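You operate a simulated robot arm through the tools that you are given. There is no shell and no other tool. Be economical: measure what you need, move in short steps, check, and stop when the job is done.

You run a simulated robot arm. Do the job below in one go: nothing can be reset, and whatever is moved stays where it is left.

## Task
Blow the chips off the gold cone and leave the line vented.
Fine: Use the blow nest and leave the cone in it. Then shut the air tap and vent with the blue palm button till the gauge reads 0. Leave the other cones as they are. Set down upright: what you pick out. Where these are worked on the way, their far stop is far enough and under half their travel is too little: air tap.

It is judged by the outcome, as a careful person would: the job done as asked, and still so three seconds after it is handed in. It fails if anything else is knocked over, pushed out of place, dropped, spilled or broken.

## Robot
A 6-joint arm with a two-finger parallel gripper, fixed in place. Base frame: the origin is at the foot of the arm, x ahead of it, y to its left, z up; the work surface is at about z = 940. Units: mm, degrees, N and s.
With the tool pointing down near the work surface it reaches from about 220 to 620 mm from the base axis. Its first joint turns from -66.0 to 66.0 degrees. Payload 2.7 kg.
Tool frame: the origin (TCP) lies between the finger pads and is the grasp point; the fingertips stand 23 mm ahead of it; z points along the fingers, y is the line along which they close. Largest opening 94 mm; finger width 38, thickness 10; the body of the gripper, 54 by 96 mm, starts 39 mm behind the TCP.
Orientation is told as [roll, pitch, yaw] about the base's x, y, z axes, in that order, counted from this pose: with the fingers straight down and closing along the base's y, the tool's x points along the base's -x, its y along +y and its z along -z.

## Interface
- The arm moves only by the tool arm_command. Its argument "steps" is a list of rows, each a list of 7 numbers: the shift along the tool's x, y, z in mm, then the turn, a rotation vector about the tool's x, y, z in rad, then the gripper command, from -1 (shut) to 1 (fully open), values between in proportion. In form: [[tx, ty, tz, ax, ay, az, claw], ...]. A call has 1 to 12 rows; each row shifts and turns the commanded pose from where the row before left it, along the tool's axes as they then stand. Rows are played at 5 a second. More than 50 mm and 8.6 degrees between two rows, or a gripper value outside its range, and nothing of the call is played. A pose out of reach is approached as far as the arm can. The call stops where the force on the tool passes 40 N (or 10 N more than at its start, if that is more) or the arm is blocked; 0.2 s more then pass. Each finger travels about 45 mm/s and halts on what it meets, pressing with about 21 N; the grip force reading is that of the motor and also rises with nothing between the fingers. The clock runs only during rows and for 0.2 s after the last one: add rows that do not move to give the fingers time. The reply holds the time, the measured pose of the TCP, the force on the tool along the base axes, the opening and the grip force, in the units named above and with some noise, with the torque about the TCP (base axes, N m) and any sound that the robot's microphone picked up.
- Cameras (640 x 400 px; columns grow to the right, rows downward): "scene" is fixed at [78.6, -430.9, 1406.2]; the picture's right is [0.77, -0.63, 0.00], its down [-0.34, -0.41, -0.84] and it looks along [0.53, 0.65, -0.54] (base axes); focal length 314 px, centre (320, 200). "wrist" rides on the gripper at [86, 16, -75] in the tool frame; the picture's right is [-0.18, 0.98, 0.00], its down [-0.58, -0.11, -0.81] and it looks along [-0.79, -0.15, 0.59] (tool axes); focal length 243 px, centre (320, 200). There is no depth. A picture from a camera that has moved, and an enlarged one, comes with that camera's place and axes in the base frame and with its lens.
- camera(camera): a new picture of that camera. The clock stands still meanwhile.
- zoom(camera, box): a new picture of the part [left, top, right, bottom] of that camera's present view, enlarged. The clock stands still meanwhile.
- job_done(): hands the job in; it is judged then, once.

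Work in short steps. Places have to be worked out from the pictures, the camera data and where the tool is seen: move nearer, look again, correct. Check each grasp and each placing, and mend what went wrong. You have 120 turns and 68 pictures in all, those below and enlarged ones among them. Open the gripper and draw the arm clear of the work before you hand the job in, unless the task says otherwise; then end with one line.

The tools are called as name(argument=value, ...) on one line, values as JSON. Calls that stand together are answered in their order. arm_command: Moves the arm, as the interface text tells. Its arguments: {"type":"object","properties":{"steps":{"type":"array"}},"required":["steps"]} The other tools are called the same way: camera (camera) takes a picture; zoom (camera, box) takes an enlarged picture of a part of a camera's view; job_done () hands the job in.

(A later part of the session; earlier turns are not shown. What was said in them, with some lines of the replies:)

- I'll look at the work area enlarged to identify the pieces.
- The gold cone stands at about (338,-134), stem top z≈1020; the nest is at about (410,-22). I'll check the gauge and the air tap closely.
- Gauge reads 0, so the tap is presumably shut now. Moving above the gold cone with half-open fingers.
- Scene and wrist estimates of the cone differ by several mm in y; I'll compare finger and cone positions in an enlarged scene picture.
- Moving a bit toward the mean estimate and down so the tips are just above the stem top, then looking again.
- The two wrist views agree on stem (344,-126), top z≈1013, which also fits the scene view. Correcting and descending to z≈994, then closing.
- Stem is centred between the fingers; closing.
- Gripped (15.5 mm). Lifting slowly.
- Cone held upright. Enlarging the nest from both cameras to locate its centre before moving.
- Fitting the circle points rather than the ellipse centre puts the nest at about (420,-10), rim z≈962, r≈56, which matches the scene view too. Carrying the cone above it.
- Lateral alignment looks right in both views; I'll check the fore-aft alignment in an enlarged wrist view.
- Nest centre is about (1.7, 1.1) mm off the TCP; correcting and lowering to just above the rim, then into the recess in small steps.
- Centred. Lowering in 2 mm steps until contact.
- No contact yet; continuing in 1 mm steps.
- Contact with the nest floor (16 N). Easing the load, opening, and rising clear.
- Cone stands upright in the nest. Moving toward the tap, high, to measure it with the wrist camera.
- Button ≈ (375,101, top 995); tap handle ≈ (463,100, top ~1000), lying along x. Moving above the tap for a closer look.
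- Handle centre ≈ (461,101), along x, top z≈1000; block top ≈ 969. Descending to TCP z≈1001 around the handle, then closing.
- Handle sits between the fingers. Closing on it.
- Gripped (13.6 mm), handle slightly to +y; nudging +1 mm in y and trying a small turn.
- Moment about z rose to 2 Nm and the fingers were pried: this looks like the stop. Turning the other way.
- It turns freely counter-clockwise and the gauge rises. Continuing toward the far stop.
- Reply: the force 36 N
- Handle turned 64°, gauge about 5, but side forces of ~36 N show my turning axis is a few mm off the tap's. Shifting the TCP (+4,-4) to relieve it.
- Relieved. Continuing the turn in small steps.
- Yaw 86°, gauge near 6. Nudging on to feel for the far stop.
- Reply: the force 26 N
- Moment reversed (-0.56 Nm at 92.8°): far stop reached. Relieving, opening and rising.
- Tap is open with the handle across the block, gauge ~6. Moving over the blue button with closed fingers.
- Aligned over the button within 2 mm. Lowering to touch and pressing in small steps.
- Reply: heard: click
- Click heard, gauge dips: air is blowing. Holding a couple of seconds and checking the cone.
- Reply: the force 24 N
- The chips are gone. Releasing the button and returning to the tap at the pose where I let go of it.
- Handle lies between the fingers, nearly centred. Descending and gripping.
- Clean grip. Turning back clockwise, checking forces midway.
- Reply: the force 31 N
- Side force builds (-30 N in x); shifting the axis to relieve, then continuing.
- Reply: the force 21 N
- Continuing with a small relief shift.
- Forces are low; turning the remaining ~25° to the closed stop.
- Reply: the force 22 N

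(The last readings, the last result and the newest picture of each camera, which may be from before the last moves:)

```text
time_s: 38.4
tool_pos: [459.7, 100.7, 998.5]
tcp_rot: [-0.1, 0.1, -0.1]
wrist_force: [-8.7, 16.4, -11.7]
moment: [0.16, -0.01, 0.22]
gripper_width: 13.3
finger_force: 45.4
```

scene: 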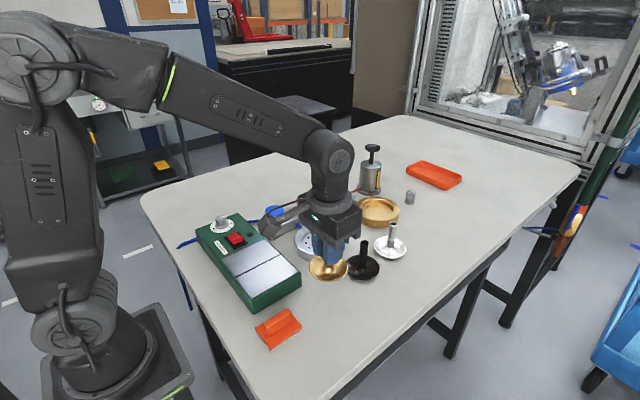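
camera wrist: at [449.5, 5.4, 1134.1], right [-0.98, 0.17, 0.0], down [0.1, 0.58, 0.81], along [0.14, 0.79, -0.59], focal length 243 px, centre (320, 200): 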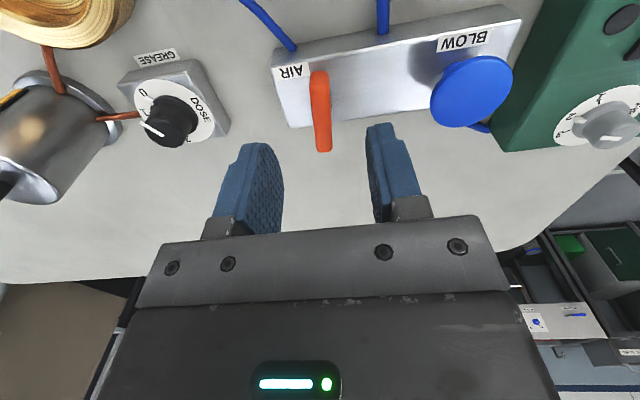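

Back at yaw 0; a small extra turn to confirm it is at the stop.

arm_command(steps=[[0, 0.7, 0, 0, 0, 0.05, -1], [0, 0, 0, 0, 0, 0, -1]])

```text
time_s: 39.0
tool_pos: [460.6, 102.7, 1001.0]
tcp_rot: [-0.1, 0.0, -2.8]
wrist_force: [-10.1, 17.0, -17.1]
moment: [0.57, -0.46, 0.77]
gripper_width: 13.8
finger_force: 44.9
```

Stop confirmed (0.77 Nm). Releasing and rising.

arm_command(steps=[[0, 0, 0, 0, 0, 0.0, -0.6], [0, 0, 0, 0, 0, 0.0, 0], [0, 0, 0, 0, 0, 0, 0], [0, 0, 0, 0, 0, 0, 0], [0, 0, 0, 0, 0, 0.045, 0], [0, 0, -30, 0, 0, 0, 0], [0, 0, -30, 0, 0, 0, 0], [0, 0, 0, 0, 0, 0, 0]])

zoom(camera="scene", box=[260, 160, 380, 250])

```text
time_s: 40.8
tool_pos: [461.2, 101.7, 1060.5]
tcp_rot: [0.0, -0.1, -5.5]
wrist_force: [-0.6, 1.1, -0.9]
moment: [-0.01, 0.0, -0.02]
gripper_width: 47.0
finger_force: 0.1
```

```text
4.44 times, centred on (320, 205) of scene
camera zoom: at [78.6, -430.9, 1406.2], right [0.77, -0.63, 0.0], down [-0.34, -0.41, -0.84], along [0.53, 0.65, -0.54], focal length 1395 px, centre (320, 178)
```

zoom: 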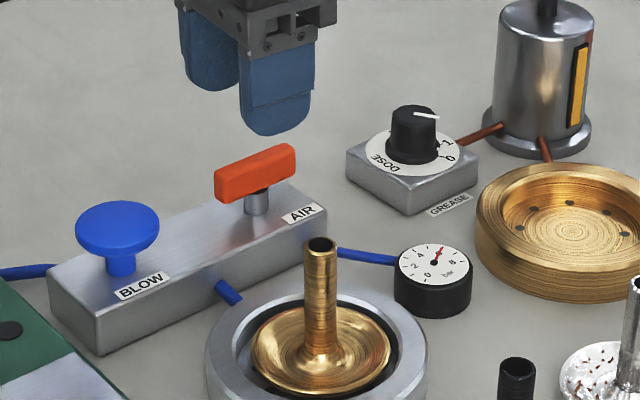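

Tap handle is back in line (shut). Moving over the blue button again with fingers shut.

arm_command(steps=[[28, -3.5, 0, 0, 0, 0, -1], [29, -3.9, 0, 0, 0, 0, -1], [29, -3.9, 0, 0, 0, 0, -1], [0, 0, 20, 0, 0, 0, -1], [0, 0, 0, 0, 0, 0, -1]])

```text
time_s: 42.0
tool_pos: [371.8, 97.3, 1038.4]
tcp_rot: [-0.1, -0.1, -5.4]
wrist_force: [0.4, -0.3, -0.4]
moment: [0.04, -0.02, 0.0]
gripper_width: 0.1
finger_force: 20.6
```

Shifting 2 mm and pressing down as before to TCP z≈1015.

arm_command(steps=[[-2.5, 1.5, 10, 0, 0, 0, -1], [0, 0, 8, 0, 0, 0, -1], [0, 0, 2, 0, 0, 0, -1], [0, 0, 2, 0, 0, 0, -1], [0, 0, 2, 0, 0, 0, -1], [0, 0, 0, 0, 0, 0, -1], [0, 0, 0, 0, 0, 0, -1], [0, 0, 0, 0, 0, 0, -1], [0, 0, 0, 0, 0, 0, -1], [0, 0, 0, 0, 0, 0, -1], [0, 0, 0, 0, 0, 0, -1], [0, 0, 0, 0, 0, 0, -1]])

zoom(camera="scene", box=[290, 200, 370, 260])

```text
time_s: 44.6
tool_pos: [375.5, 98.2, 1015.5]
tcp_rot: [0.0, -0.2, -5.4]
wrist_force: [-1.4, 4.6, 22.4]
moment: [0.12, 0.48, -0.03]
gripper_width: 0.1
finger_force: 20.9
heard: click
```

```text
6.67 times, centred on (330, 230) of scene
camera zoom: at [78.3, -430.9, 1406.2], right [0.77, -0.63, 0.0], down [-0.34, -0.41, -0.84], along [0.53, 0.65, -0.54], focal length 2092 px, centre (253, 0)
```

zoom: 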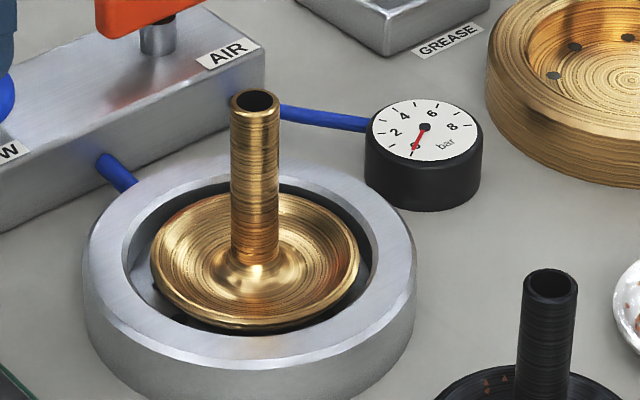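

Gauge reads 0. Holding a moment longer, then releasing and drawing clear with the gripper open.

arm_command(steps=[[0, 0, 0, 0, 0, 0, -1], [0, 0, 0, 0, 0, 0, -1], [0, 0, 0, 0, 0, 0, -1], [0, 0, -20, 0, 0, 0, -1], [0, 0, -40, 0, 0, 0, -1], [0, 0, -45, 0, 0, 0, 0.5], [0, 0, -45, 0, 0, 0, 0.5], [0, 0, 0, 0, 0, 0, 0.5], [0, 0, 0, 0, 0, 0, 0.5], [0, 0, 0, 0, 0, 0, 0.5]])

camera(camera="scene")

zoom(camera="scene", box=[260, 170, 400, 270])

zoom(camera="scene", box=[325, 210, 365, 235])

```text
time_s: 46.8
tool_pos: [376.1, 98.6, 1166.4]
tcp_rot: [0.0, -0.1, -5.4]
wrist_force: [0.1, 0.1, 0.7]
moment: [0.02, 0.03, 0.02]
gripper_width: 70.7
finger_force: 0.1
```

```text
24 pictures are left
```

scene: 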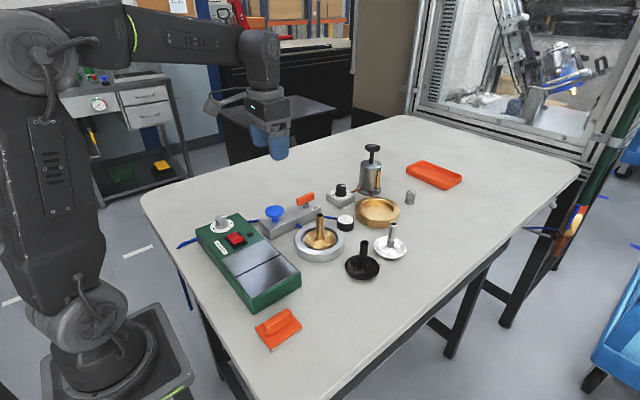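

```text
4.00 times, centred on (330, 220) of scene
camera zoom: at [78.6, -430.9, 1406.2], right [0.77, -0.63, 0.0], down [-0.34, -0.41, -0.84], along [0.53, 0.65, -0.54], focal length 1255 px, centre (280, 120)
```

zoom: 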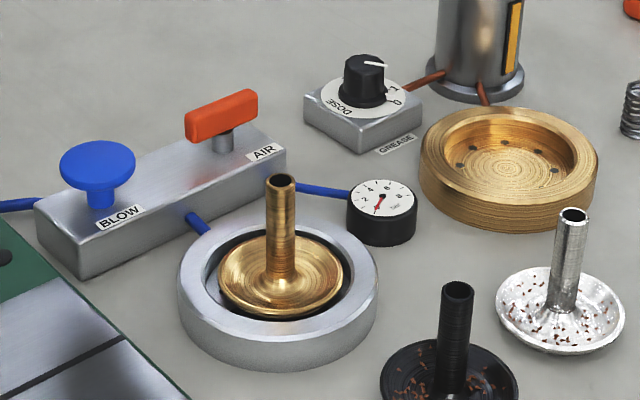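

```text
16.00 times, centred on (345, 222) of scene
camera zoom: at [78.6, -430.9, 1406.2], right [0.77, -0.63, 0.0], down [-0.34, -0.41, -0.84], along [0.53, 0.65, -0.54], focal length 5022 px, centre (-80, -160)
```

zoom: 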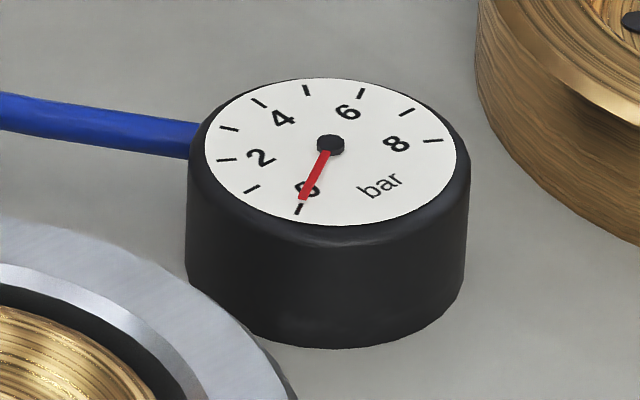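

The cone is clean and upright in the nest, the tap is shut, the gauge holds at 0 and the arm is clear, so I'm handing in.

job_done()

```text
The job is handed in.
```

The gold cone is blown clean and stands upright in the blow nest. The air tap is shut, the line is vented with the gauge at 0, and the other cones were not touched.
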